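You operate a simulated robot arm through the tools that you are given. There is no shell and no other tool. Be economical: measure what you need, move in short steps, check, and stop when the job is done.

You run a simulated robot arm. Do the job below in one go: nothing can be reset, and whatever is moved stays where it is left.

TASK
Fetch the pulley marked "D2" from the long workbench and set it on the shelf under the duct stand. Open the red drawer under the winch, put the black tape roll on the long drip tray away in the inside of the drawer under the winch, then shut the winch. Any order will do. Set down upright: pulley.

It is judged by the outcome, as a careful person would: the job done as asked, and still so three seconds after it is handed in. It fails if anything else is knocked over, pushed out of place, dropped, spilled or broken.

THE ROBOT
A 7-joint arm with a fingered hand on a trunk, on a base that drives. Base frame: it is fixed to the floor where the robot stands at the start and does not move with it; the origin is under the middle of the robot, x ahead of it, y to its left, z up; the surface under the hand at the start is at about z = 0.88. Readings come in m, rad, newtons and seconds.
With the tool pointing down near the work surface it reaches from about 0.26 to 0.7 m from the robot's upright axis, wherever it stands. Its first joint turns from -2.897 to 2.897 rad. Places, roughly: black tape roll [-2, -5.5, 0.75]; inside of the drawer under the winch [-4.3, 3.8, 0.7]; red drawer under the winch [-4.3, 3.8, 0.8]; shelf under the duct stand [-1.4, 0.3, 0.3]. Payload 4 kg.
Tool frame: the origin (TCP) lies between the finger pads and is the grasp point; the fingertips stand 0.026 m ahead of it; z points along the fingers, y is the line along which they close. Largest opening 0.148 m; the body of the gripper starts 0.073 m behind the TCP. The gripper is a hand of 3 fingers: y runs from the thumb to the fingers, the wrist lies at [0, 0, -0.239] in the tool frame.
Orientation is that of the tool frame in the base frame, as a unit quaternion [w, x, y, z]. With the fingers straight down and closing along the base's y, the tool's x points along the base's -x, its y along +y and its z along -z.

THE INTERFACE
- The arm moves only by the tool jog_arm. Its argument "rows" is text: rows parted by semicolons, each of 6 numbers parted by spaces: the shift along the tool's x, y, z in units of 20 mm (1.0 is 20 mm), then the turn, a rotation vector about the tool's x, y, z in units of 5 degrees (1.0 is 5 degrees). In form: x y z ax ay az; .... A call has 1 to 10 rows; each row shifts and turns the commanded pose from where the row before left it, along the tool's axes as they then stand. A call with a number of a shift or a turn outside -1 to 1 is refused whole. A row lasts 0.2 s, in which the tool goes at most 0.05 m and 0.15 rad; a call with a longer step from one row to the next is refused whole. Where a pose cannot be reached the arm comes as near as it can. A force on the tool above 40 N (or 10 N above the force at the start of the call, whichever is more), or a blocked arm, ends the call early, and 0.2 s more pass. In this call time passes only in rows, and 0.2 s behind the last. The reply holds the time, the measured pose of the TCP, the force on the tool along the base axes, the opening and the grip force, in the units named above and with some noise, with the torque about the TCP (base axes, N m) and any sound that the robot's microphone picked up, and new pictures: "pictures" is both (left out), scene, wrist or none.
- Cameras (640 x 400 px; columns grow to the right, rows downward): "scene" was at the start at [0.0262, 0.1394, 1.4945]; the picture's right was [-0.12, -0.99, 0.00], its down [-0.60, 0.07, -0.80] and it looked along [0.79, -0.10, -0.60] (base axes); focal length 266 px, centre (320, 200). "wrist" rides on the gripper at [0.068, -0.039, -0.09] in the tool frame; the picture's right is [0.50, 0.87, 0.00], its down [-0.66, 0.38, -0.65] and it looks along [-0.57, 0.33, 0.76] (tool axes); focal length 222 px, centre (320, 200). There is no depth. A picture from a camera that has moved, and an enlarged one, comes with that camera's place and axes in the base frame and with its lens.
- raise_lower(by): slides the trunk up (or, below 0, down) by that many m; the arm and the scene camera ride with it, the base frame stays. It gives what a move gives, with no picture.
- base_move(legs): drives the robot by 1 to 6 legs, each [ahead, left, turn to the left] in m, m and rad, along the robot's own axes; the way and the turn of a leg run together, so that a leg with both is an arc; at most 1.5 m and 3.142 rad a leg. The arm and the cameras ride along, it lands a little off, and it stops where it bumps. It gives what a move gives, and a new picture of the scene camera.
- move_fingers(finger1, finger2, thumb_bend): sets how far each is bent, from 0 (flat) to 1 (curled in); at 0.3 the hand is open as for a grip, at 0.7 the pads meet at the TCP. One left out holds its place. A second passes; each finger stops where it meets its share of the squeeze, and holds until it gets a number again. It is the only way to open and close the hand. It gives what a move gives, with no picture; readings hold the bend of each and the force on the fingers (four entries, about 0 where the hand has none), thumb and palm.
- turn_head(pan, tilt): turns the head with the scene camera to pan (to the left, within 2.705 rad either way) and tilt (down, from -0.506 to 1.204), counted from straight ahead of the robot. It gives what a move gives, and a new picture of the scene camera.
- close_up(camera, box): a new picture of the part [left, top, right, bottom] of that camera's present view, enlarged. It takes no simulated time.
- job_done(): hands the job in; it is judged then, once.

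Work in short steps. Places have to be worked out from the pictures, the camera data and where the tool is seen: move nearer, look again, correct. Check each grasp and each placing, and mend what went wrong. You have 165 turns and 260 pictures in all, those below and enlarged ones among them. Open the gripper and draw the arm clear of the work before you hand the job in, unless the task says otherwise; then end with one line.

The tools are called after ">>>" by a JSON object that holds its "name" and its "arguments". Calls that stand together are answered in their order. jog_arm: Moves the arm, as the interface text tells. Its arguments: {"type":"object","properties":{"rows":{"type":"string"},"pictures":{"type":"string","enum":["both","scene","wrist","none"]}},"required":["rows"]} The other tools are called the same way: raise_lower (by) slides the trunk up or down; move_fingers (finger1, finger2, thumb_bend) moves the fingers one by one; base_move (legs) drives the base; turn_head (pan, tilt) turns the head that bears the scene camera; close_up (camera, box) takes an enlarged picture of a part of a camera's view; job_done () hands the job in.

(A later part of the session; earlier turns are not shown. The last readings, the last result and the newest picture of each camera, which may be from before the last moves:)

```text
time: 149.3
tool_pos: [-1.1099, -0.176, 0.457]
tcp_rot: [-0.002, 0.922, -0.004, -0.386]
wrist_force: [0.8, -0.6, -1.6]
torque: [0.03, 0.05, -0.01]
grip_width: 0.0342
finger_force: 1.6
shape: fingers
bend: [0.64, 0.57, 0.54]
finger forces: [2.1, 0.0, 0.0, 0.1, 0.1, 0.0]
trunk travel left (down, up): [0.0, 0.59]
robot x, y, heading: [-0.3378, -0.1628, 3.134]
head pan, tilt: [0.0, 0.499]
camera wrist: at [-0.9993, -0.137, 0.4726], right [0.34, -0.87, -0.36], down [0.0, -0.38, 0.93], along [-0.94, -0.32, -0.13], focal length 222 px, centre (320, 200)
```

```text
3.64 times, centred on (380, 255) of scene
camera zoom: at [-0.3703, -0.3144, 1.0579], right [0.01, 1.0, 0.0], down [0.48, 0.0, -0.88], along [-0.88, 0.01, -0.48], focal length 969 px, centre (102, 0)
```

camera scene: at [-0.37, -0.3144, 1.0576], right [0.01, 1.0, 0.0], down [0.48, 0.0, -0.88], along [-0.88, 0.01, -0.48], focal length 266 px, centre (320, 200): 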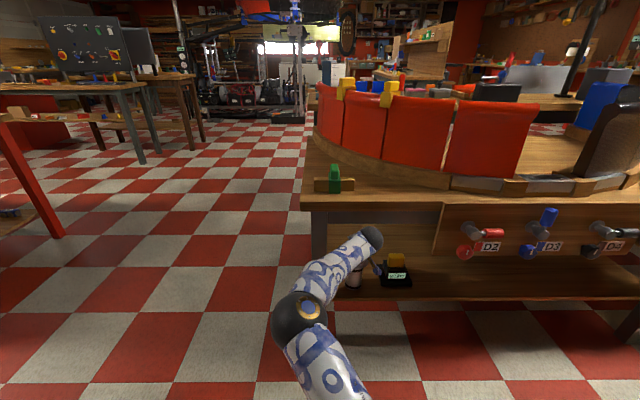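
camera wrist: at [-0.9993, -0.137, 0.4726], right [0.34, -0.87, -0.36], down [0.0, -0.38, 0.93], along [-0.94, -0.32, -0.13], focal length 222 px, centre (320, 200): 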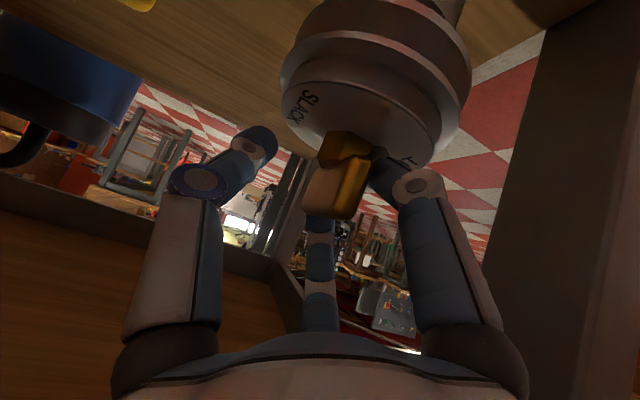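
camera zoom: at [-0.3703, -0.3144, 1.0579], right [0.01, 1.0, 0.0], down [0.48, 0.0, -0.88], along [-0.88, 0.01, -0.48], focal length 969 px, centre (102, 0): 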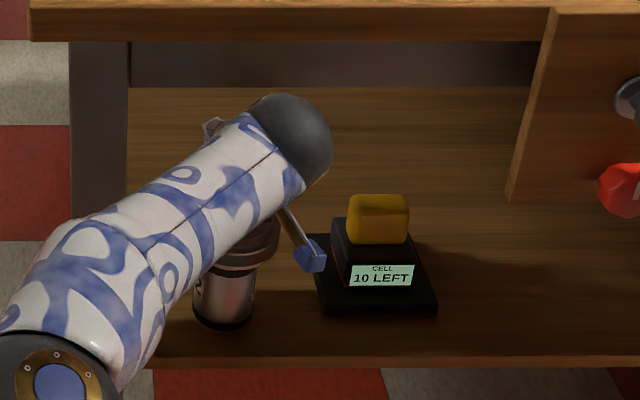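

Finger 1 still touches the bar from its side; I shift the hand 6 mm that way to free it, and look.

>>> {"name": "jog_arm", "arguments": {"rows": "0 .3 0 0 0 0", "pictures": "wrist"}}

>>> {"name": "close_up", "arguments": {"camera": "wrist", "box": [180, 0, 460, 220]}}

```text
time: 149.7
tool_pos: [-1.1102, -0.1834, 0.4571]
tcp_rot: [-0.002, 0.922, -0.004, -0.386]
wrist_force: [-0.7, 0.8, -1.6]
torque: [-0.02, -0.02, 0.0]
grip_width: 0.0336
finger_force: 0.3
shape: fingers
bend: [0.64, 0.57, 0.54]
finger forces: [1.2, 0.0, 0.0, 0.0, 0.1, 0.0]
trunk travel left (down, up): [0.0, 0.59]
robot x, y, heading: [-0.3395, -0.163, 3.135]
head pan, tilt: [0.0, 0.499]
camera wrist: at [-0.9993, -0.1441, 0.4722], right [0.34, -0.87, -0.36], down [0.0, -0.38, 0.93], along [-0.94, -0.32, -0.13], focal length 222 px, centre (320, 200)
```

wrist: 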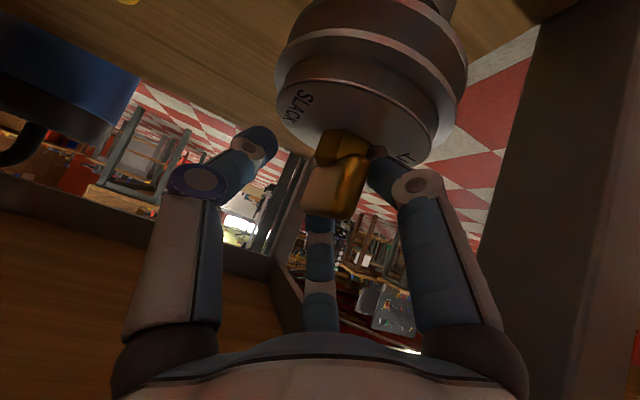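

```text
1.82 times, centred on (320, 110) of wrist
camera zoom: at [-0.9993, -0.1441, 0.4722], right [0.34, -0.87, -0.36], down [0.0, -0.38, 0.93], along [-0.94, -0.32, -0.13], focal length 404 px, centre (320, 364)
```

zoom: 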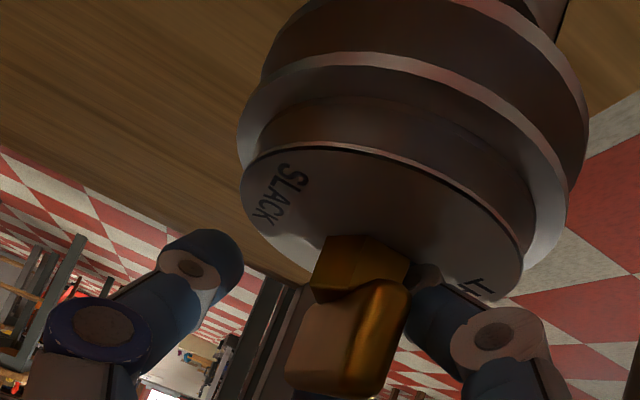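

Finger 1's tip is still near the bar's underside; shift 10 mm more to that side and check force.

>>> {"name": "jog_arm", "arguments": {"rows": "0 .25 0 0 0 0;0 .25 0 0 0 0", "pictures": "wrist"}}

>>> {"name": "close_up", "arguments": {"camera": "scene", "box": [320, 200, 440, 310]}}

```text
time: 150.3
tool_pos: [-1.111, -0.191, 0.4559]
tcp_rot: [-0.002, 0.922, -0.004, -0.386]
wrist_force: [-0.2, 0.4, 0.1]
torque: [0.01, 0.0, -0.01]
grip_width: 0.0327
finger_force: 0.0
shape: fingers
bend: [0.65, 0.57, 0.54]
finger forces: [0.0, 0.0, 0.0, 0.1, 0.0, 0.1]
trunk travel left (down, up): [0.0, 0.59]
robot x, y, heading: [-0.3379, -0.1609, 3.132]
head pan, tilt: [0.0, 0.499]
camera wrist: at [-0.9996, -0.1529, 0.4724], right [0.34, -0.87, -0.36], down [0.0, -0.38, 0.93], along [-0.94, -0.32, -0.13], focal length 222 px, centre (320, 200)
```

wrist: 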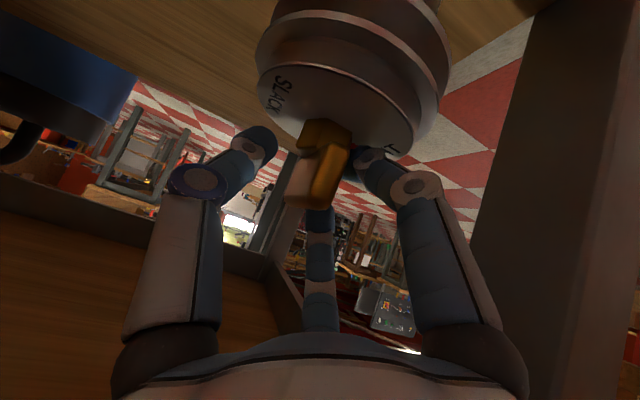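

```text
3.64 times, centred on (380, 255) of scene
camera zoom: at [-0.3702, -0.3144, 1.0579], right [0.01, 1.0, 0.0], down [0.48, 0.0, -0.88], along [-0.88, 0.01, -0.48], focal length 969 px, centre (102, 0)
```

zoom: 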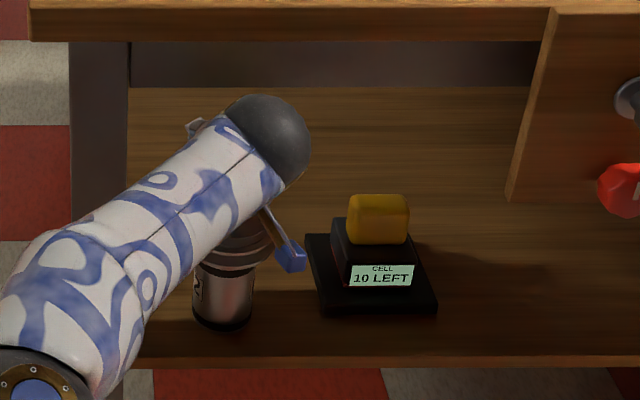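

All forces zero; the pulley stands free and upright. Withdrawing straight outward along the bar.

>>> {"name": "jog_arm", "arguments": {"rows": ".25 .05 -.3 0 0 0;.35 0 -.4 0 0 0;.5 0 -.55 0 0 0;.6 0 -.65 0 0 0", "pictures": "wrist"}}

```text
time: 151.3
tool_pos: [-1.0609, -0.1942, 0.4587]
tcp_rot: [-0.001, 0.922, -0.003, -0.387]
wrist_force: [1.1, 0.2, -0.8]
torque: [0.02, 0.04, -0.03]
grip_width: 0.0328
finger_force: 0.0
shape: fingers
bend: [0.65, 0.57, 0.54]
finger forces: [0.0, 0.1, 0.0, 0.0, 0.1, 0.0]
trunk travel left (down, up): [0.0, 0.59]
robot x, y, heading: [-0.3419, -0.1605, 3.132]
head pan, tilt: [0.0, 0.499]
camera wrist: at [-0.9483, -0.1555, 0.4735], right [0.34, -0.87, -0.36], down [0.0, -0.38, 0.93], along [-0.94, -0.32, -0.13], focal length 222 px, centre (320, 200)
```

wrist: 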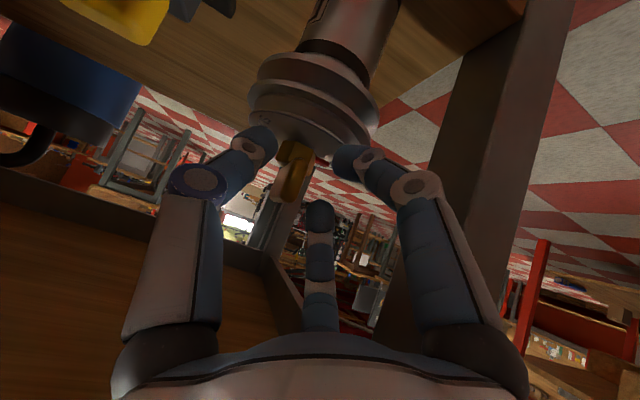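

Clear of the knob with no force. Withdraw another 0.12 m and view the result.

>>> {"name": "jog_arm", "arguments": {"rows": ".7 0 -.7 0 0 0;.7 0 -.7 0 0 0;.7 0 -.7 0 0 0;.7 0 -.7 0 0 0;.7 0 -.7 0 0 0;.7 0 -.7 0 0 0;.7 0 -.7 0 0 0", "pictures": "both"}}

>>> {"name": "close_up", "arguments": {"camera": "scene", "box": [300, 190, 460, 320]}}

```text
time: 152.9
tool_pos: [-0.9192, -0.1939, 0.4582]
tcp_rot: [-0.003, 0.922, -0.004, -0.387]
wrist_force: [-0.9, -0.3, 0.2]
torque: [-0.01, 0.02, -0.01]
grip_width: 0.0328
finger_force: 0.1
shape: fingers
bend: [0.65, 0.57, 0.54]
finger forces: [0.0, 0.0, 0.0, 0.0, 0.0, 0.0]
trunk travel left (down, up): [0.0, 0.59]
robot x, y, heading: [-0.3356, -0.1614, 3.132]
head pan, tilt: [0.0, 0.499]
camera scene: at [-0.3702, -0.3144, 1.0578], right [0.01, 1.0, 0.0], down [0.48, 0.0, -0.88], along [-0.88, 0.01, -0.48], focal length 266 px, centre (320, 200)
camera wrist: at [-0.808, -0.1557, 0.4737], right [0.34, -0.87, -0.36], down [0.0, -0.38, 0.93], along [-0.94, -0.32, -0.13], focal length 222 px, centre (320, 200)
```

scene: 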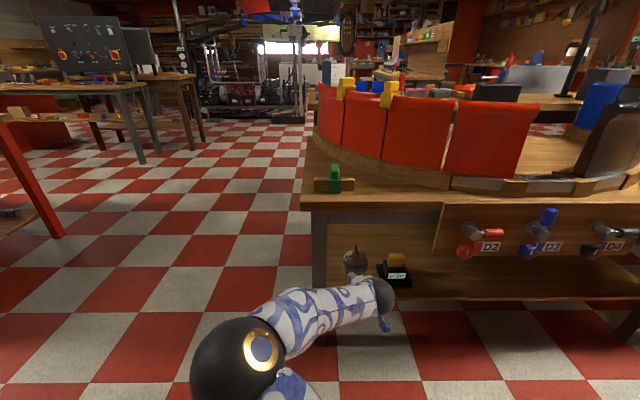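
wrist: 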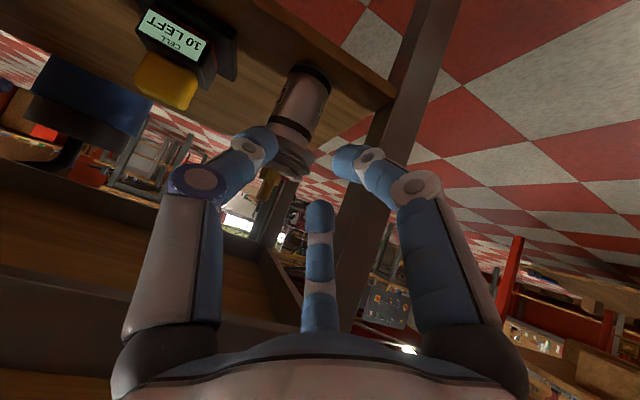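

```text
3.08 times, centred on (380, 255) of scene
camera zoom: at [-0.3702, -0.3144, 1.0578], right [0.01, 1.0, 0.0], down [0.48, 0.0, -0.88], along [-0.88, 0.01, -0.48], focal length 820 px, centre (135, 31)
```

zoom: 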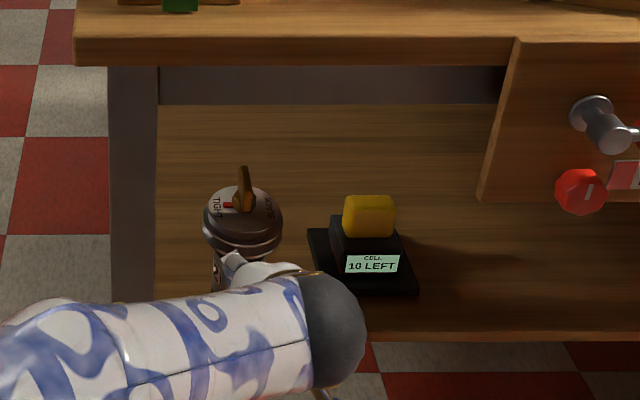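

The pulley stands upright on the shelf beside the black box. Now I back away, raise the trunk and bring the hand back to vertical.

>>> {"name": "base_move", "arguments": {"legs": [[-0.2, 0, 0]]}}

>>> {"name": "raise_lower", "arguments": {"by": 0.4}}

>>> {"name": "jog_arm", "arguments": {"rows": "0 0 0 0 1 0;0 0 0 0 1 0;0 0 0 0 1 0;0 0 0 0 1 0;0 0 0 0 1 0;0 0 0 0 1 0;0 0 0 0 1 0;0 0 0 0 1 0;0 0 0 0 1 0", "pictures": "none"}}

>>> {"name": "jog_arm", "arguments": {"rows": "1 0 -.5 0 0 0;1 0 -.5 0 0 0;1 0 -.5 0 0 0;1 0 -.5 0 0 0;1 0 -.5 0 0 0;1 0 -.5 0 0 0;1 0 0 0 0 0;1 0 0 0 0 0;1 0 0 0 0 0;1 0 0 0 0 0", "pictures": "none"}}

>>> {"name": "turn_head", "arguments": {"pan": 0.0, "tilt": 0.3}}

```text
time: 154.5
tool_pos: [-0.724, -0.1993, 0.4588]
tcp_rot: [-0.001, 0.923, -0.001, -0.386]
wrist_force: [-0.2, 0.1, -0.1]
torque: [-0.01, 0.02, 0.0]
grip_width: 0.0328
finger_force: 0.1
shape: fingers
bend: [0.65, 0.57, 0.54]
finger forces: [0.0, 0.1, 0.0, 0.1, 0.1, 0.1]
trunk travel left (down, up): [0.0, 0.59]
robot x, y, heading: [-0.1395, -0.1637, 3.137]
head pan, tilt: [0.0, 0.499]
camera scene: at [-0.1733, -0.3157, 1.0579], right [0.0, 1.0, 0.0], down [0.48, 0.0, -0.88], along [-0.88, 0.0, -0.48], focal length 266 px, centre (320, 200)
```

scene: 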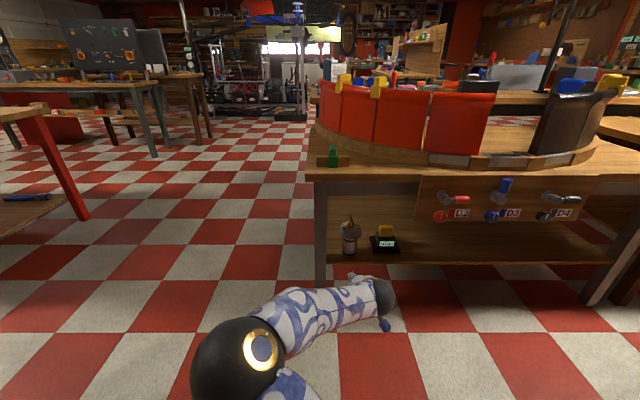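

```text
time: 158.3
tool_pos: [-0.7236, -0.199, 0.8583]
tcp_rot: [-0.001, 0.922, -0.001, -0.387]
wrist_force: [0.6, 0.5, 0.0]
torque: [0.04, 0.0, 0.01]
grip_width: 0.033
finger_force: 0.0
shape: fingers
bend: [0.65, 0.57, 0.54]
finger forces: [0.0, 0.0, 0.0, 0.0, 0.1, 0.0]
trunk travel left (down, up): [-0.4, 0.19]
robot x, y, heading: [-0.1384, -0.1634, 3.139]
head pan, tilt: [0.0, 0.499]
```

```text
time: 160.3
tool_pos: [-0.7241, -0.1979, 0.8582]
tcp_rot: [0.0, 1.0, -0.001, -0.003]
wrist_force: [-0.3, -0.5, 0.0]
torque: [0.0, -0.02, 0.02]
grip_width: 0.0328
finger_force: 0.0
shape: fingers
bend: [0.65, 0.57, 0.54]
finger forces: [0.1, 0.1, 0.0, 0.0, 0.0, 0.0]
trunk travel left (down, up): [-0.4, 0.19]
robot x, y, heading: [-0.14, -0.1618, 3.142]
head pan, tilt: [0.0, 0.499]
```

```text
time: 162.5
tool_pos: [-0.5238, -0.1993, 0.9168]
tcp_rot: [-0.001, 1.0, -0.001, -0.003]
wrist_force: [0.8, -0.3, -0.6]
torque: [-0.01, 0.0, 0.01]
grip_width: 0.0325
finger_force: 0.1
shape: fingers
bend: [0.65, 0.57, 0.54]
finger forces: [0.0, 0.0, 0.0, 0.0, 0.0, 0.1]
trunk travel left (down, up): [-0.4, 0.19]
robot x, y, heading: [-0.1438, -0.1664, 3.14]
head pan, tilt: [0.0, 0.499]
```

```text
time: 163.2
tool_pos: [-0.524, -0.1997, 0.9176]
tcp_rot: [-0.001, 1.0, -0.001, -0.005]
wrist_force: [0.4, -1.3, -0.7]
torque: [0.01, 0.01, 0.01]
grip_width: 0.0324
finger_force: 0.1
shape: fingers
bend: [0.65, 0.57, 0.54]
finger forces: [0.0, 0.0, 0.0, 0.0, 0.1, 0.0]
trunk travel left (down, up): [-0.4, 0.19]
robot x, y, heading: [-0.1439, -0.1627, 3.136]
head pan, tilt: [0.0, 0.3]
camera scene: at [-0.1757, -0.3157, 1.4762], right [0.0, 1.0, 0.0], down [0.3, 0.0, -0.96], along [-0.96, 0.0, -0.3], focal length 266 px, centre (320, 200)
```

scene: 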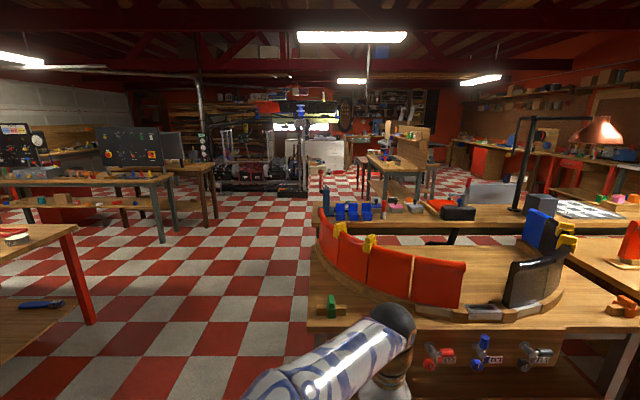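

Pulley is seen standing on its shelf. The winch lies by the +y wall near (-4.3, 3.8); I drive up the aisle toward y≈2.9 and look there.

>>> {"name": "base_move", "arguments": {"legs": [[0.13, 0, 0], [0, -1.5, 0], [0, -1.5, 0]]}}

>>> {"name": "turn_head", "arguments": {"pan": -0.5, "tilt": 0.35}}

```text
time: 178.5
tool_pos: [-0.6346, 2.7804, 0.9168]
tcp_rot: [-0.001, 1.0, 0.001, -0.005]
wrist_force: [-0.3, 0.0, -0.6]
torque: [0.02, 0.0, 0.0]
grip_width: 0.0327
finger_force: 0.0
shape: fingers
bend: [0.65, 0.57, 0.54]
finger forces: [0.0, 0.0, 0.0, 0.0, 0.1, 0.0]
trunk travel left (down, up): [-0.4, 0.19]
robot x, y, heading: [-0.2497, 2.8153, -3.141]
head pan, tilt: [0.0, 0.3]
camera scene: at [-0.2858, 2.6662, 1.4763], right [0.0, 1.0, 0.0], down [0.3, 0.0, -0.96], along [-0.96, 0.0, -0.3], focal length 266 px, centre (320, 200)
```

scene: 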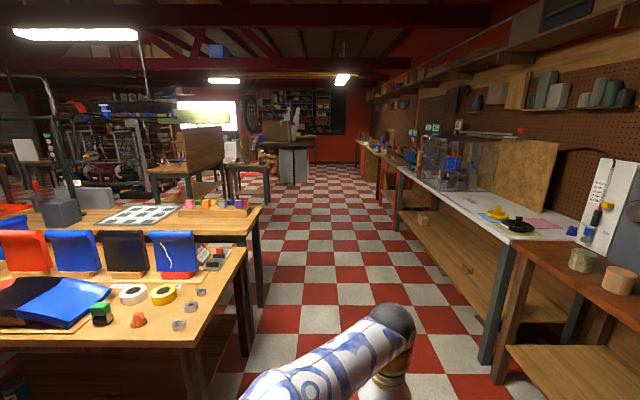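

```text
time: 179.4
tool_pos: [-0.6344, 2.7796, 0.9176]
tcp_rot: [-0.001, 1.0, 0.002, -0.005]
wrist_force: [-0.3, 0.3, -0.4]
torque: [-0.02, -0.02, 0.04]
grip_width: 0.0327
finger_force: 0.0
shape: fingers
bend: [0.65, 0.57, 0.54]
finger forces: [0.1, 0.1, 0.0, 0.0, 0.1, 0.1]
trunk travel left (down, up): [-0.4, 0.19]
robot x, y, heading: [-0.254, 2.8194, -3.142]
head pan, tilt: [-0.499, 0.351]
camera scene: at [-0.2744, 2.7108, 1.4716], right [0.47, 0.88, 0.0], down [0.3, -0.16, -0.94], along [-0.83, 0.45, -0.34], focal length 266 px, centre (320, 200)
```

scene: 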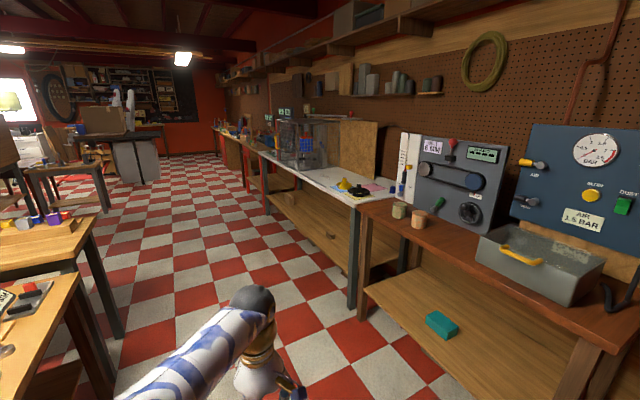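

The aisle along y≈2.9 is clear. Drive ahead about 3 m.

>>> {"name": "base_move", "arguments": {"legs": [[1.5, -0.08, 0], [1.4, 0, 0]]}}

>>> {"name": "turn_head", "arguments": {"pan": -0.9, "tilt": 0.4}}

```text
refused: leg 1 is longer than a leg can be; nothing moved
```

```text
time: 180.3
tool_pos: [-0.635, 2.7804, 0.9172]
tcp_rot: [-0.001, 1.0, 0.002, -0.004]
wrist_force: [-0.6, -0.3, -0.3]
torque: [0.03, -0.01, 0.03]
grip_width: 0.0326
finger_force: 0.1
shape: fingers
bend: [0.65, 0.57, 0.54]
finger forces: [0.0, 0.0, 0.0, 0.0, 0.0, 0.0]
trunk travel left (down, up): [-0.4, 0.19]
robot x, y, heading: [-0.2554, 2.8187, -3.133]
head pan, tilt: [-0.901, 0.4]
camera scene: at [-0.2503, 2.7389, 1.467], right [0.78, 0.62, 0.0], down [0.24, -0.3, -0.92], along [-0.58, 0.72, -0.39], focal length 266 px, centre (320, 200)
```

scene: 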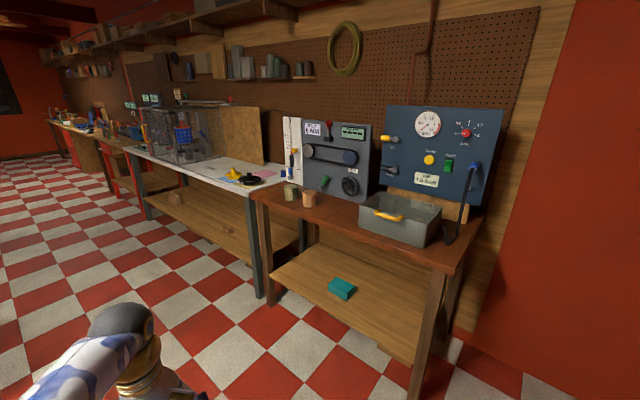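

Splitting the leg within the limit.

>>> {"name": "base_move", "arguments": {"legs": [[1.4, -0.08, 0], [1.45, 0, 0]]}}

>>> {"name": "turn_head", "arguments": {"pan": -0.6, "tilt": 0.4}}

```text
time: 194.1
tool_pos: [-3.4864, 2.862, 0.9176]
tcp_rot: [0.0, 1.0, 0.004, -0.004]
wrist_force: [0.3, 0.2, 0.4]
torque: [0.0, 0.0, 0.02]
grip_width: 0.0326
finger_force: 0.0
shape: fingers
bend: [0.65, 0.57, 0.54]
finger forces: [0.1, 0.0, 0.0, 0.0, 0.0, 0.0]
trunk travel left (down, up): [-0.4, 0.19]
robot x, y, heading: [-3.107, 2.9026, -3.137]
head pan, tilt: [-0.901, 0.4]
camera scene: at [-3.1014, 2.8226, 1.467], right [0.78, 0.63, 0.0], down [0.24, -0.3, -0.92], along [-0.58, 0.72, -0.39], focal length 266 px, centre (320, 200)
```

scene: 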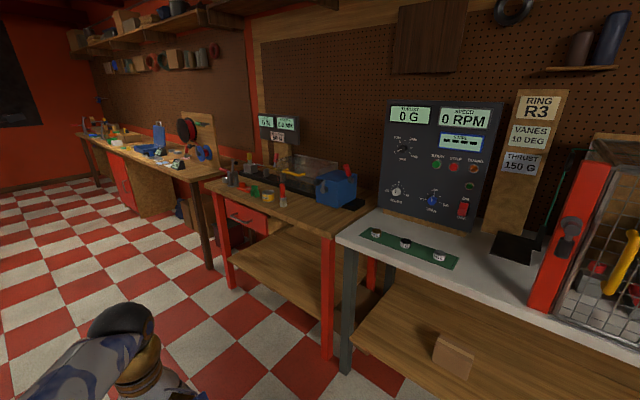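

```text
time: 194.9
tool_pos: [-3.486, 2.8615, 0.9165]
tcp_rot: [-0.001, 1.0, 0.004, -0.005]
wrist_force: [0.6, 0.9, -0.1]
torque: [-0.02, 0.0, -0.01]
grip_width: 0.033
finger_force: 0.0
shape: fingers
bend: [0.65, 0.57, 0.54]
finger forces: [0.1, 0.1, 0.1, 0.0, 0.0, 0.0]
trunk travel left (down, up): [-0.4, 0.19]
robot x, y, heading: [-3.1053, 2.9005, -3.132]
head pan, tilt: [-0.6, 0.4]
camera scene: at [-3.1201, 2.8022, 1.467], right [0.56, 0.83, 0.0], down [0.32, -0.22, -0.92], along [-0.76, 0.52, -0.39], focal length 266 px, centre (320, 200)
```

scene: 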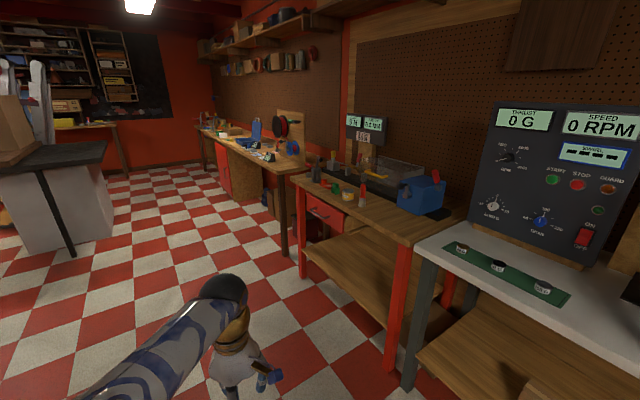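

The red drawer is under the red-legged bench near (-4.28, 3.65). Drive to (-4.25, 2.9) and turn to face it.

>>> {"name": "base_move", "arguments": {"legs": [[1.15, 0, 0], [0, 0, -1.571]]}}

>>> {"name": "turn_head", "arguments": {"pan": 0.0, "tilt": 0.6}}

>>> {"name": "close_up", "arguments": {"camera": "scene", "box": [150, 50, 490, 300]}}

```text
time: 204.5
tool_pos: [-4.2896, 3.293, 0.9176]
tcp_rot: [-0.004, 0.711, -0.704, -0.002]
wrist_force: [0.5, -0.4, 0.1]
torque: [0.0, 0.0, 0.03]
grip_width: 0.0326
finger_force: 0.1
shape: fingers
bend: [0.65, 0.57, 0.54]
finger forces: [0.1, 0.0, 0.0, 0.0, 0.0, 0.1]
trunk travel left (down, up): [-0.4, 0.19]
robot x, y, heading: [-4.248, 2.915, 1.578]
head pan, tilt: [-0.6, 0.4]
camera scene: at [-4.3487, 2.9258, 1.467], right [0.83, -0.56, 0.0], down [-0.22, -0.32, -0.92], along [0.51, 0.76, -0.39], focal length 266 px, centre (320, 200)
```

scene: 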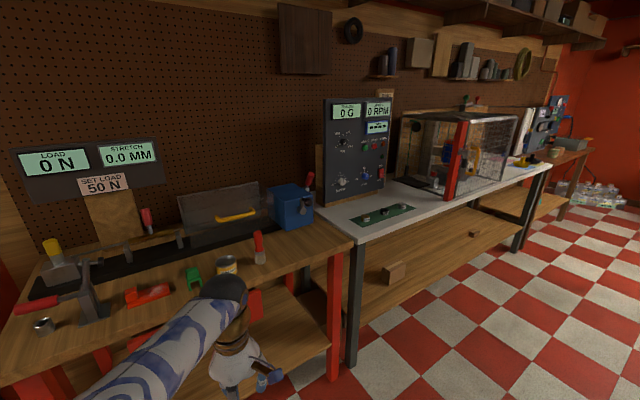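

```text
time: 205.5
tool_pos: [-4.2893, 3.2924, 0.9165]
tcp_rot: [-0.003, 0.71, -0.704, -0.002]
wrist_force: [0.0, -1.1, -0.4]
torque: [-0.02, 0.0, -0.02]
grip_width: 0.0324
finger_force: 0.0
shape: fingers
bend: [0.65, 0.57, 0.54]
finger forces: [0.1, 0.1, 0.0, 0.0, 0.0, 0.0]
trunk travel left (down, up): [-0.4, 0.19]
robot x, y, heading: [-4.2507, 2.9102, 1.578]
head pan, tilt: [0.0, 0.6]
camera scene: at [-4.401, 2.9373, 1.4488], right [1.0, 0.01, 0.0], down [0.0, -0.56, -0.83], along [-0.01, 0.83, -0.56], focal length 266 px, centre (320, 200)
```

scene: 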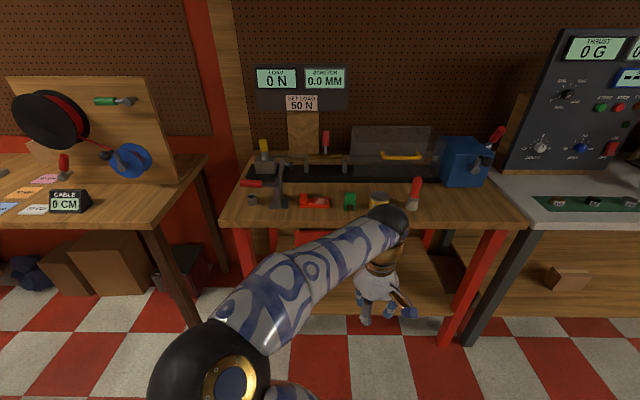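

```text
1.60 times, centred on (320, 175) of scene
camera zoom: at [-4.401, 2.9373, 1.4488], right [1.0, 0.01, 0.0], down [0.0, -0.56, -0.83], along [-0.01, 0.83, -0.56], focal length 426 px, centre (320, 240)
```

zoom: 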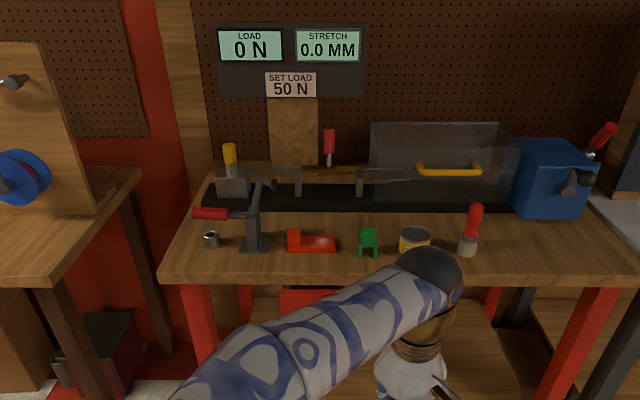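

The arm hides the drawer; back up 0.45 m to look at its front.

>>> {"name": "base_move", "arguments": {"legs": [[-0.5, 0, 0]]}}

>>> {"name": "raise_lower", "arguments": {"by": -0.3}}

>>> {"name": "turn_head", "arguments": {"pan": -0.05, "tilt": 0.35}}

>>> {"name": "close_up", "arguments": {"camera": "scene", "box": [230, 120, 450, 280]}}

```text
time: 208.4
tool_pos: [-4.2869, 2.8031, 0.9173]
tcp_rot: [-0.003, 0.711, -0.703, -0.003]
wrist_force: [0.5, 0.2, 0.4]
torque: [0.01, 0.02, 0.04]
grip_width: 0.0328
finger_force: 0.0
shape: fingers
bend: [0.65, 0.57, 0.54]
finger forces: [0.0, 0.0, 0.0, 0.1, 0.0, 0.0]
trunk travel left (down, up): [-0.4, 0.19]
robot x, y, heading: [-4.2485, 2.421, 1.576]
head pan, tilt: [0.0, 0.6]
camera scene: at [-4.3964, 2.4486, 1.4488], right [1.0, 0.01, 0.0], down [0.01, -0.56, -0.83], along [-0.01, 0.83, -0.56], focal length 266 px, centre (320, 200)
```

scene: 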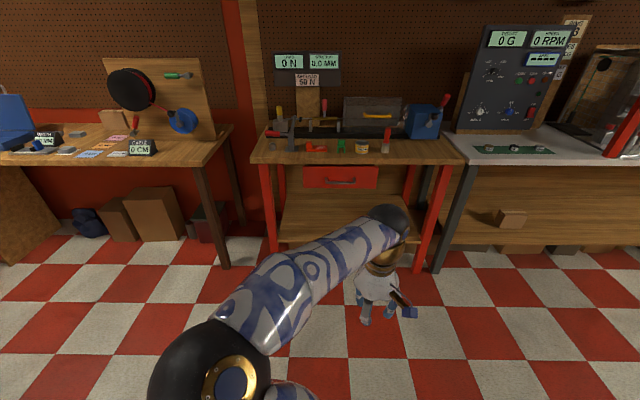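

```text
time: 211.4
tool_pos: [-4.2854, 2.8037, 0.617]
tcp_rot: [-0.005, 0.711, -0.703, -0.002]
wrist_force: [0.0, 0.8, 0.8]
torque: [-0.02, -0.03, -0.01]
grip_width: 0.0327
finger_force: 0.1
shape: fingers
bend: [0.65, 0.57, 0.54]
finger forces: [0.0, 0.1, 0.1, 0.0, 0.0, 0.0]
trunk travel left (down, up): [-0.1, 0.49]
robot x, y, heading: [-4.247, 2.4194, 1.586]
head pan, tilt: [0.0, 0.6]
```

```text
time: 212.1
tool_pos: [-4.2866, 2.8051, 0.6179]
tcp_rot: [-0.004, 0.711, -0.703, -0.002]
wrist_force: [0.8, -0.4, -0.1]
torque: [-0.02, -0.01, -0.01]
grip_width: 0.0325
finger_force: 0.1
shape: fingers
bend: [0.65, 0.57, 0.54]
finger forces: [0.0, 0.0, 0.0, 0.0, 0.0, 0.1]
trunk travel left (down, up): [-0.1, 0.49]
robot x, y, heading: [-4.2445, 2.4214, 1.583]
head pan, tilt: [-0.051, 0.351]
camera scene: at [-4.3917, 2.4532, 1.1715], right [1.0, -0.04, 0.0], down [-0.01, -0.34, -0.94], along [0.04, 0.94, -0.34], focal length 266 px, centre (320, 200)
```

scene: 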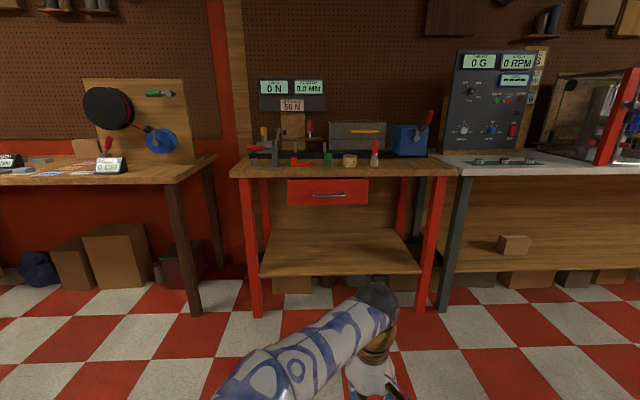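

```text
2.50 times, centred on (340, 200) of scene
camera zoom: at [-4.3917, 2.4532, 1.1715], right [1.0, -0.04, 0.0], down [-0.01, -0.34, -0.94], along [0.04, 0.94, -0.34], focal length 666 px, centre (270, 200)
```

zoom: 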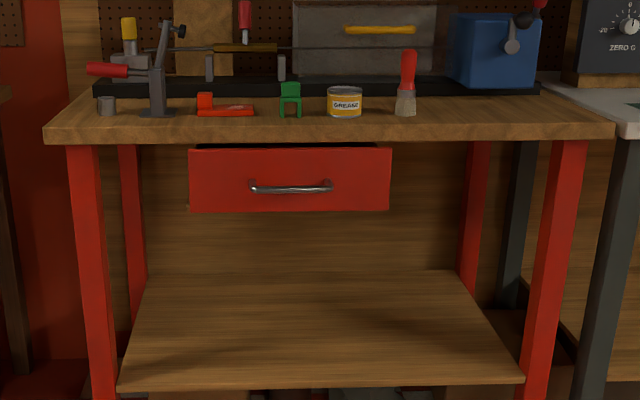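

Red drawer front spans z≈0.70–0.82 with a horizontal bar handle at about (-4.30, 3.67, 0.764), 0.15 m long. I'll point the hand forward with the fingers closing vertically: first extend the arm and tilt it level.

>>> {"name": "raise_lower", "arguments": {"by": 0.12}}

>>> {"name": "jog_arm", "arguments": {"rows": "-1 0 0 0 -1 0;-1 0 0 0 -1 0;-1 0 0 0 -1 0;-1 0 0 0 -1 0;-.7 0 .7 0 -1 0;-.7 0 .7 0 -1 0;-.7 0 .7 0 -1 0;-.7 0 .7 0 -1 0;-.5 0 .8 0 -1 0;-.5 0 .8 0 -1 0", "pictures": "none"}}

>>> {"name": "jog_arm", "arguments": {"rows": "0 0 0 0 -1 0;0 0 0 0 -1 0;0 0 0 0 -1 0;0 0 0 0 -1 0;0 0 0 0 -1 0;0 0 0 0 -1 0;0 0 0 0 -1 0;0 0 0 0 -1 0", "pictures": "scene"}}

```text
time: 213.6
tool_pos: [-4.2864, 2.8044, 0.7362]
tcp_rot: [-0.004, 0.711, -0.704, -0.002]
wrist_force: [0.0, 1.0, 0.5]
torque: [0.0, -0.02, -0.02]
grip_width: 0.0327
finger_force: 0.1
shape: fingers
bend: [0.65, 0.57, 0.54]
finger forces: [0.0, 0.0, 0.0, 0.1, 0.1, 0.1]
trunk travel left (down, up): [-0.22, 0.37]
robot x, y, heading: [-4.2453, 2.4202, 1.585]
head pan, tilt: [-0.051, 0.351]
```

```text
time: 215.8
tool_pos: [-4.2892, 2.9947, 0.7161]
tcp_rot: [-0.301, 0.643, -0.636, -0.302]
wrist_force: [0.1, -0.1, -1.0]
torque: [-0.02, -0.01, 0.01]
grip_width: 0.0324
finger_force: 0.0
shape: fingers
bend: [0.65, 0.57, 0.54]
finger forces: [0.0, 0.0, 0.0, 0.0, 0.0, 0.0]
trunk travel left (down, up): [-0.22, 0.37]
robot x, y, heading: [-4.2442, 2.4197, 1.579]
head pan, tilt: [-0.051, 0.351]
```

```text
time: 217.6
tool_pos: [-4.2889, 2.9957, 0.7147]
tcp_rot: [0.5, -0.5, 0.495, 0.505]
wrist_force: [-0.4, -0.5, 0.7]
torque: [0.0, 0.01, -0.02]
grip_width: 0.0325
finger_force: 0.1
shape: fingers
bend: [0.65, 0.57, 0.54]
finger forces: [0.0, 0.0, 0.0, 0.0, 0.0, 0.0]
trunk travel left (down, up): [-0.22, 0.37]
robot x, y, heading: [-4.2464, 2.4194, 1.581]
head pan, tilt: [-0.051, 0.351]
camera scene: at [-4.3916, 2.4532, 1.2916], right [1.0, -0.04, 0.0], down [-0.01, -0.34, -0.94], along [0.04, 0.94, -0.34], focal length 266 px, centre (320, 200)
```

scene: 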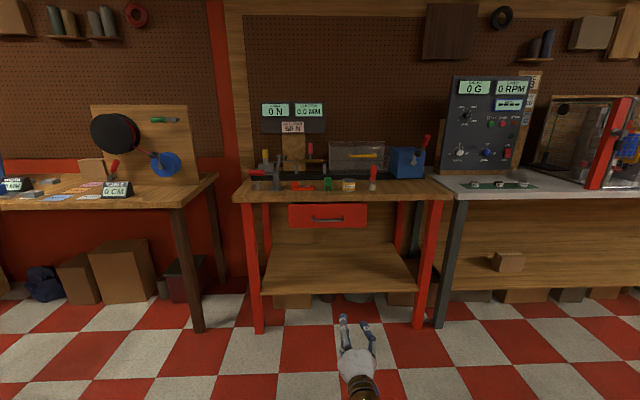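

Triangulated handle: (-4.305, 3.65, 0.764). Rolling the hand 90° so the fingers close vertically.

>>> {"name": "jog_arm", "arguments": {"rows": "0 0 0 0 0 1;0 0 0 0 0 1;0 0 0 0 0 1;0 0 0 0 0 1;0 0 0 0 0 1;0 0 0 0 0 1;0 0 0 0 0 1;0 0 0 0 0 1;0 0 0 0 0 1;0 0 0 0 0 1", "pictures": "none"}}

>>> {"name": "jog_arm", "arguments": {"rows": "0 0 0 0 0 1;0 0 0 0 0 1;0 0 0 0 0 1;0 0 0 0 0 1;0 0 0 0 0 1;0 0 0 0 0 1;0 0 0 0 0 1;0 0 0 0 0 1", "pictures": "none"}}

>>> {"name": "move_fingers", "arguments": {"finger1": 0.48, "finger2": 0.48, "thumb_bend": 0.48}}

>>> {"name": "base_move", "arguments": {"legs": [[0.3, 0, 0]]}}

>>> {"name": "jog_arm", "arguments": {"rows": "0 0 0 0 0 0", "pictures": "wrist"}}

```text
time: 219.8
tool_pos: [-4.2882, 2.9936, 0.7162]
tcp_rot: [0.239, -0.244, 0.661, 0.668]
wrist_force: [-0.2, -0.6, 0.6]
torque: [0.03, -0.02, 0.0]
grip_width: 0.0329
finger_force: 0.0
shape: fingers
bend: [0.65, 0.57, 0.54]
finger forces: [0.0, 0.0, 0.0, 0.0, 0.1, 0.0]
trunk travel left (down, up): [-0.22, 0.37]
robot x, y, heading: [-4.2453, 2.4227, 1.58]
head pan, tilt: [-0.051, 0.351]
```

```text
time: 221.6
tool_pos: [-4.2877, 2.9946, 0.7164]
tcp_rot: [-0.003, -0.004, 0.704, 0.71]
wrist_force: [-0.7, 0.9, 0.0]
torque: [0.0, 0.0, 0.01]
grip_width: 0.0328
finger_force: 0.0
shape: fingers
bend: [0.65, 0.57, 0.54]
finger forces: [0.1, 0.0, 0.1, 0.0, 0.1, 0.1]
trunk travel left (down, up): [-0.22, 0.37]
robot x, y, heading: [-4.2435, 2.4203, 1.584]
head pan, tilt: [-0.051, 0.351]
```

```text
time: 222.6
tool_pos: [-4.2883, 2.9938, 0.7166]
tcp_rot: [-0.003, -0.005, 0.704, 0.71]
wrist_force: [-0.4, 0.4, -0.2]
torque: [0.02, 0.0, -0.02]
grip_width: 0.0683
finger_force: 0.1
shape: fingers
bend: [0.48, 0.48, 0.48]
finger forces: [0.0, 0.0, 0.1, 0.0, 0.0, 0.0]
trunk travel left (down, up): [-0.22, 0.37]
robot x, y, heading: [-4.2479, 2.4216, 1.584]
head pan, tilt: [-0.051, 0.351]
```

```text
time: 224.7
tool_pos: [-4.29, 3.2972, 0.7161]
tcp_rot: [-0.003, -0.003, 0.704, 0.71]
wrist_force: [-1.2, 0.1, -0.1]
torque: [0.03, 0.02, 0.02]
grip_width: 0.0684
finger_force: 0.1
shape: fingers
bend: [0.48, 0.48, 0.48]
finger forces: [0.0, 0.1, 0.1, 0.0, 0.0, 0.1]
trunk travel left (down, up): [-0.22, 0.37]
robot x, y, heading: [-4.2452, 2.7242, 1.582]
head pan, tilt: [-0.051, 0.351]
camera scene: at [-4.3945, 2.7558, 1.2916], right [1.0, -0.04, 0.0], down [-0.01, -0.34, -0.94], along [0.04, 0.94, -0.34], focal length 266 px, centre (320, 200)
```

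scene: 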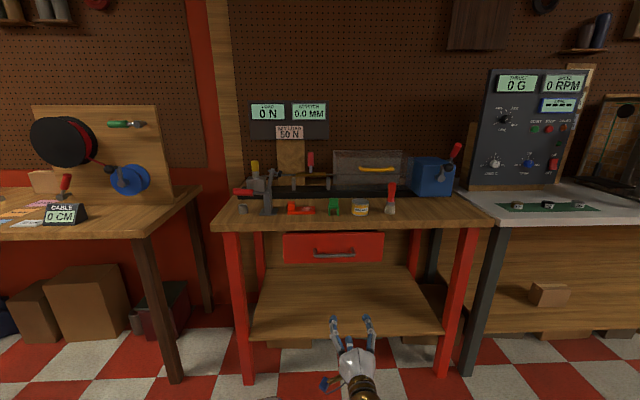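

```text
time: 225.1
tool_pos: [-4.2895, 3.2962, 0.7153]
tcp_rot: [-0.004, -0.003, 0.704, 0.71]
wrist_force: [0.7, -0.4, -0.6]
torque: [-0.03, -0.01, 0.01]
grip_width: 0.0683
finger_force: 0.1
shape: fingers
bend: [0.48, 0.48, 0.48]
finger forces: [0.0, 0.1, 0.0, 0.0, 0.0, 0.0]
trunk travel left (down, up): [-0.22, 0.37]
robot x, y, heading: [-4.2424, 2.7264, 1.581]
head pan, tilt: [-0.051, 0.351]
camera wrist: at [-4.3568, 3.2064, 0.6757], right [-0.5, -0.01, 0.87], down [0.66, -0.65, 0.37], along [0.56, 0.76, 0.33], focal length 222 px, centre (320, 200)
```

wrist: 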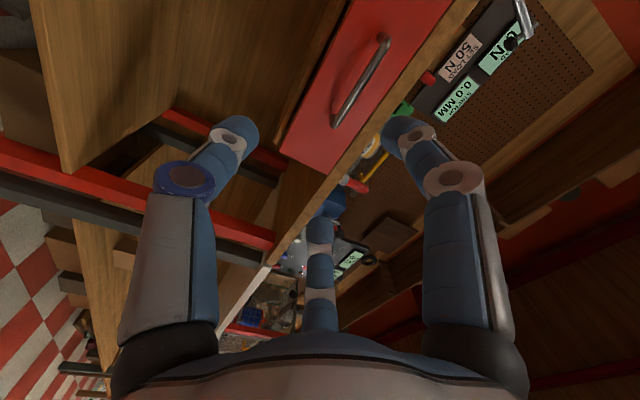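

Combining views, the handle is nearer (-4.305, 3.61, 0.778). Raise to that height and advance to y≈3.5, then look.

>>> {"name": "jog_arm", "arguments": {"rows": ".25 1 .9 0 0 0;.25 1 .9 0 0 0;.2 1 .9 0 0 0;0 .1 1 0 0 0;0 0 1 0 0 0;0 0 1 0 0 0;0 0 1 0 0 0;0 0 1 0 0 0;0 0 1 0 0 0;0 0 1 0 0 0", "pictures": "both"}}

>>> {"name": "close_up", "arguments": {"camera": "scene", "box": [270, 210, 430, 330]}}

```text
time: 227.3
tool_pos: [-4.3076, 3.4904, 0.7796]
tcp_rot: [-0.002, -0.004, 0.705, 0.71]
wrist_force: [-0.4, 0.0, 0.4]
torque: [-0.01, 0.01, -0.01]
grip_width: 0.0683
finger_force: 0.1
shape: fingers
bend: [0.48, 0.48, 0.48]
finger forces: [0.0, 0.0, 0.1, 0.1, 0.0, 0.0]
trunk travel left (down, up): [-0.22, 0.37]
robot x, y, heading: [-4.246, 2.7251, 1.577]
head pan, tilt: [-0.051, 0.351]
camera scene: at [-4.3946, 2.7558, 1.2916], right [1.0, -0.04, 0.0], down [-0.01, -0.34, -0.94], along [0.04, 0.94, -0.34], focal length 266 px, centre (320, 200)
camera wrist: at [-4.3744, 3.4008, 0.7404], right [-0.5, -0.01, 0.87], down [0.66, -0.65, 0.37], along [0.56, 0.76, 0.33], focal length 222 px, centre (320, 200)
```

scene: 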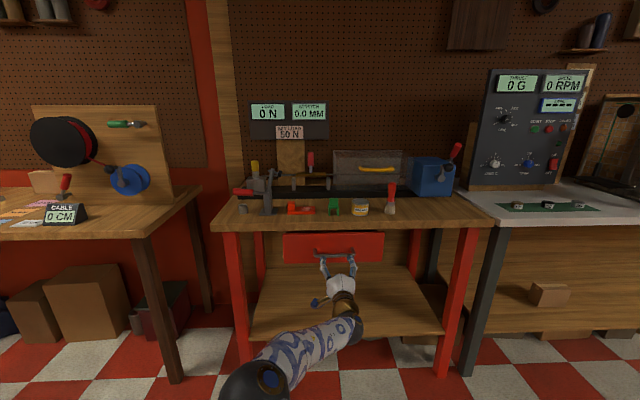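
wrist: 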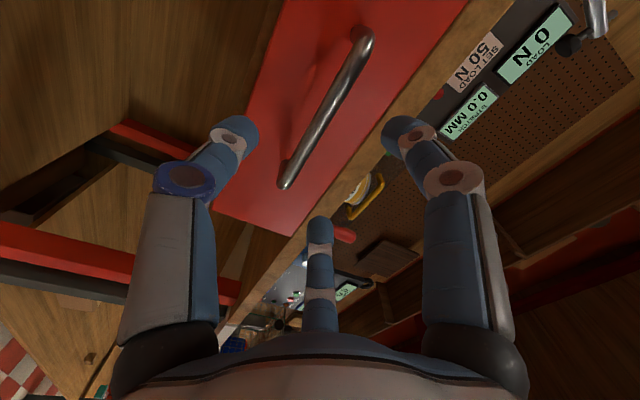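

```text
3.33 times, centred on (350, 270) of scene
camera zoom: at [-4.3946, 2.7558, 1.2916], right [1.0, -0.04, 0.0], down [-0.01, -0.34, -0.94], along [0.04, 0.94, -0.34], focal length 888 px, centre (220, -33)
```

zoom: 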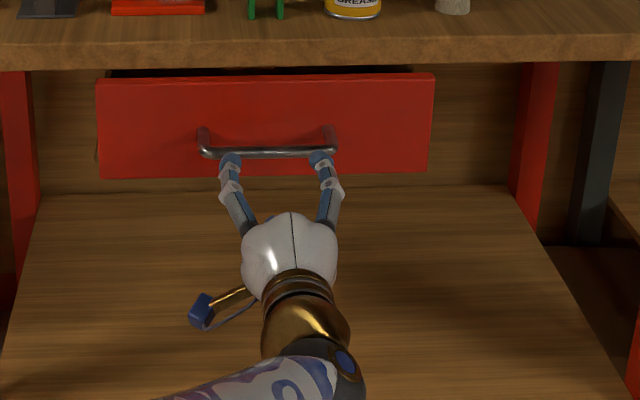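

Handle now triangulates to (-4.32, 3.588, 0.779), right between the finger lines. Advance 0.088 m and check.

>>> {"name": "jog_arm", "arguments": {"rows": ".2 0 1 0 0 0;.2 0 1 0 0 0;.1 0 1 0 0 0;0 0 .8 0 0 0;0 0 .6 0 0 0", "pictures": "wrist"}}

>>> {"name": "close_up", "arguments": {"camera": "scene", "box": [270, 210, 430, 330]}}

```text
time: 228.5
tool_pos: [-4.3172, 3.5787, 0.78]
tcp_rot: [-0.004, -0.003, 0.704, 0.71]
wrist_force: [-0.4, 0.2, 0.1]
torque: [0.04, -0.01, 0.01]
grip_width: 0.0679
finger_force: 0.1
shape: fingers
bend: [0.48, 0.48, 0.48]
finger forces: [0.0, 0.1, 0.0, 0.0, 0.1, 0.0]
trunk travel left (down, up): [-0.22, 0.37]
robot x, y, heading: [-4.2477, 2.7247, 1.576]
head pan, tilt: [-0.051, 0.351]
camera wrist: at [-4.3844, 3.4888, 0.7409], right [-0.5, -0.01, 0.87], down [0.66, -0.65, 0.37], along [0.56, 0.76, 0.33], focal length 222 px, centre (320, 200)
```

wrist: 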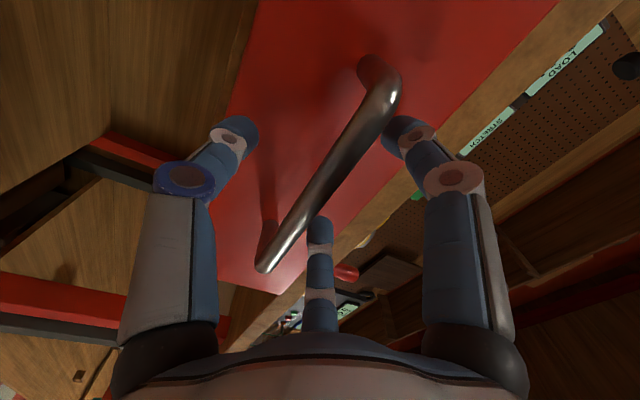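

```text
3.33 times, centred on (350, 270) of scene
camera zoom: at [-4.3946, 2.7559, 1.2915], right [1.0, -0.04, 0.0], down [-0.01, -0.34, -0.94], along [0.04, 0.94, -0.34], focal length 888 px, centre (220, -33)
```

zoom: 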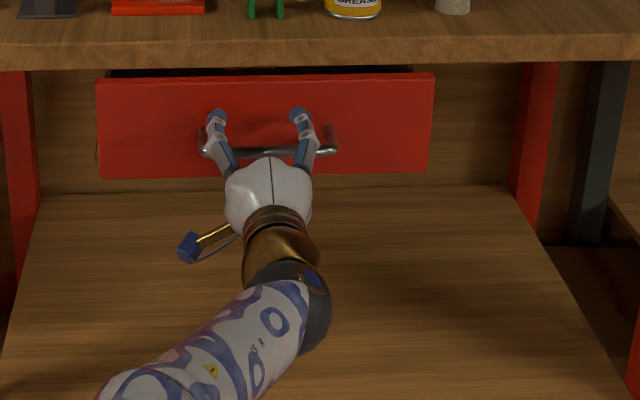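

The bar lies between fingers (above) and thumb (below). Closing.

>>> {"name": "jog_arm", "arguments": {"rows": "0 0 .3 0 0 0", "pictures": "none"}}

>>> {"name": "move_fingers", "arguments": {"finger1": 0.85, "finger2": 0.85, "thumb_bend": 0.85}}

>>> {"name": "jog_arm", "arguments": {"rows": "0 0 0 0 0 0", "pictures": "wrist"}}

```text
time: 228.9
tool_pos: [-4.3171, 3.5852, 0.7795]
tcp_rot: [-0.003, -0.004, 0.704, 0.71]
wrist_force: [-1.0, 0.0, 0.2]
torque: [0.0, -0.02, -0.02]
grip_width: 0.0683
finger_force: 0.0
shape: fingers
bend: [0.48, 0.48, 0.48]
finger forces: [0.1, 0.1, 0.0, 0.0, 0.0, 0.0]
trunk travel left (down, up): [-0.22, 0.37]
robot x, y, heading: [-4.2466, 2.7233, 1.583]
head pan, tilt: [-0.051, 0.351]
```

```text
time: 229.9
tool_pos: [-4.3166, 3.585, 0.7801]
tcp_rot: [-0.003, -0.004, 0.705, 0.709]
wrist_force: [1.0, 0.1, -1.3]
torque: [-0.01, 0.0, 0.01]
grip_width: 0.0
finger_force: 0.0
shape: fingers
bend: [0.78, 0.78, 0.77]
finger forces: [0.0, 0.1, 0.0, 0.0, 0.1, 0.0]
trunk travel left (down, up): [-0.22, 0.37]
robot x, y, heading: [-4.2454, 2.7257, 1.578]
head pan, tilt: [-0.051, 0.351]
```

```text
time: 230.3
tool_pos: [-4.3171, 3.5852, 0.7788]
tcp_rot: [-0.002, -0.003, 0.705, 0.709]
wrist_force: [0.1, 1.6, -0.7]
torque: [0.01, 0.01, -0.02]
grip_width: 0.0001
finger_force: 0.1
shape: fingers
bend: [0.79, 0.79, 0.77]
finger forces: [0.0, 0.1, 0.0, 0.0, 0.1, 0.0]
trunk travel left (down, up): [-0.22, 0.37]
robot x, y, heading: [-4.247, 2.7246, 1.577]
head pan, tilt: [-0.051, 0.351]
camera wrist: at [-4.3841, 3.4951, 0.7403], right [-0.5, -0.01, 0.87], down [0.66, -0.65, 0.37], along [0.56, 0.76, 0.33], focal length 222 px, centre (320, 200)
```

wrist: 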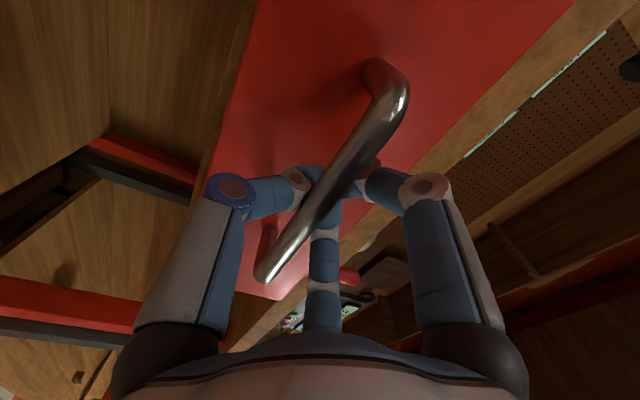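

The fingers closed behind the bar, trapping it — a good hook. Pull straight back gently.

>>> {"name": "jog_arm", "arguments": {"rows": "0 0 -.6 0 0 0;0 0 -.6 0 0 0;0 0 -.7 0 0 0;0 0 -.7 0 0 0", "pictures": "wrist"}}

>>> {"name": "close_up", "arguments": {"camera": "scene", "box": [250, 190, 450, 330]}}

```text
time: 231.3
tool_pos: [-4.3173, 3.5326, 0.7805]
tcp_rot: [-0.003, -0.004, 0.704, 0.71]
wrist_force: [-0.2, -0.7, -0.2]
torque: [-0.01, -0.02, -0.03]
grip_width: 0.0003
finger_force: 0.0
shape: fingers
bend: [0.79, 0.79, 0.77]
finger forces: [0.0, 0.1, 0.0, 0.0, 0.0, 0.1]
trunk travel left (down, up): [-0.22, 0.37]
robot x, y, heading: [-4.248, 2.7255, 1.578]
head pan, tilt: [-0.051, 0.351]
camera wrist: at [-4.3841, 3.4421, 0.7392], right [-0.5, -0.01, 0.87], down [0.66, -0.65, 0.37], along [0.56, 0.76, 0.33], focal length 222 px, centre (320, 200)
```

wrist: 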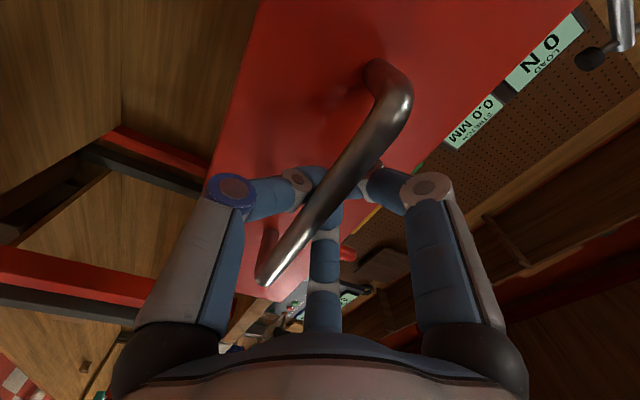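

```text
2.86 times, centred on (350, 260) of scene
camera zoom: at [-4.3945, 2.756, 1.2916], right [1.0, -0.04, 0.0], down [-0.01, -0.34, -0.94], along [0.04, 0.94, -0.34], focal length 761 px, centre (234, 29)
```

zoom: 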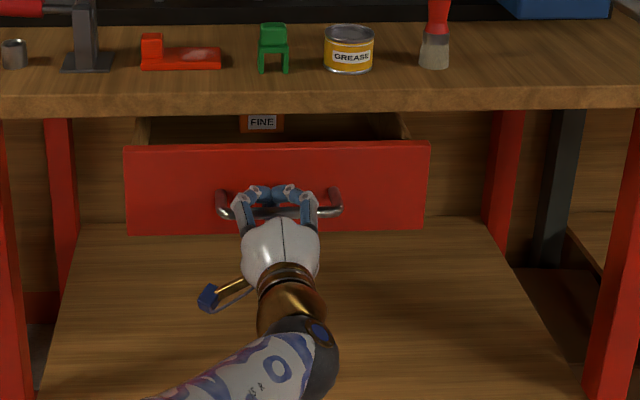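

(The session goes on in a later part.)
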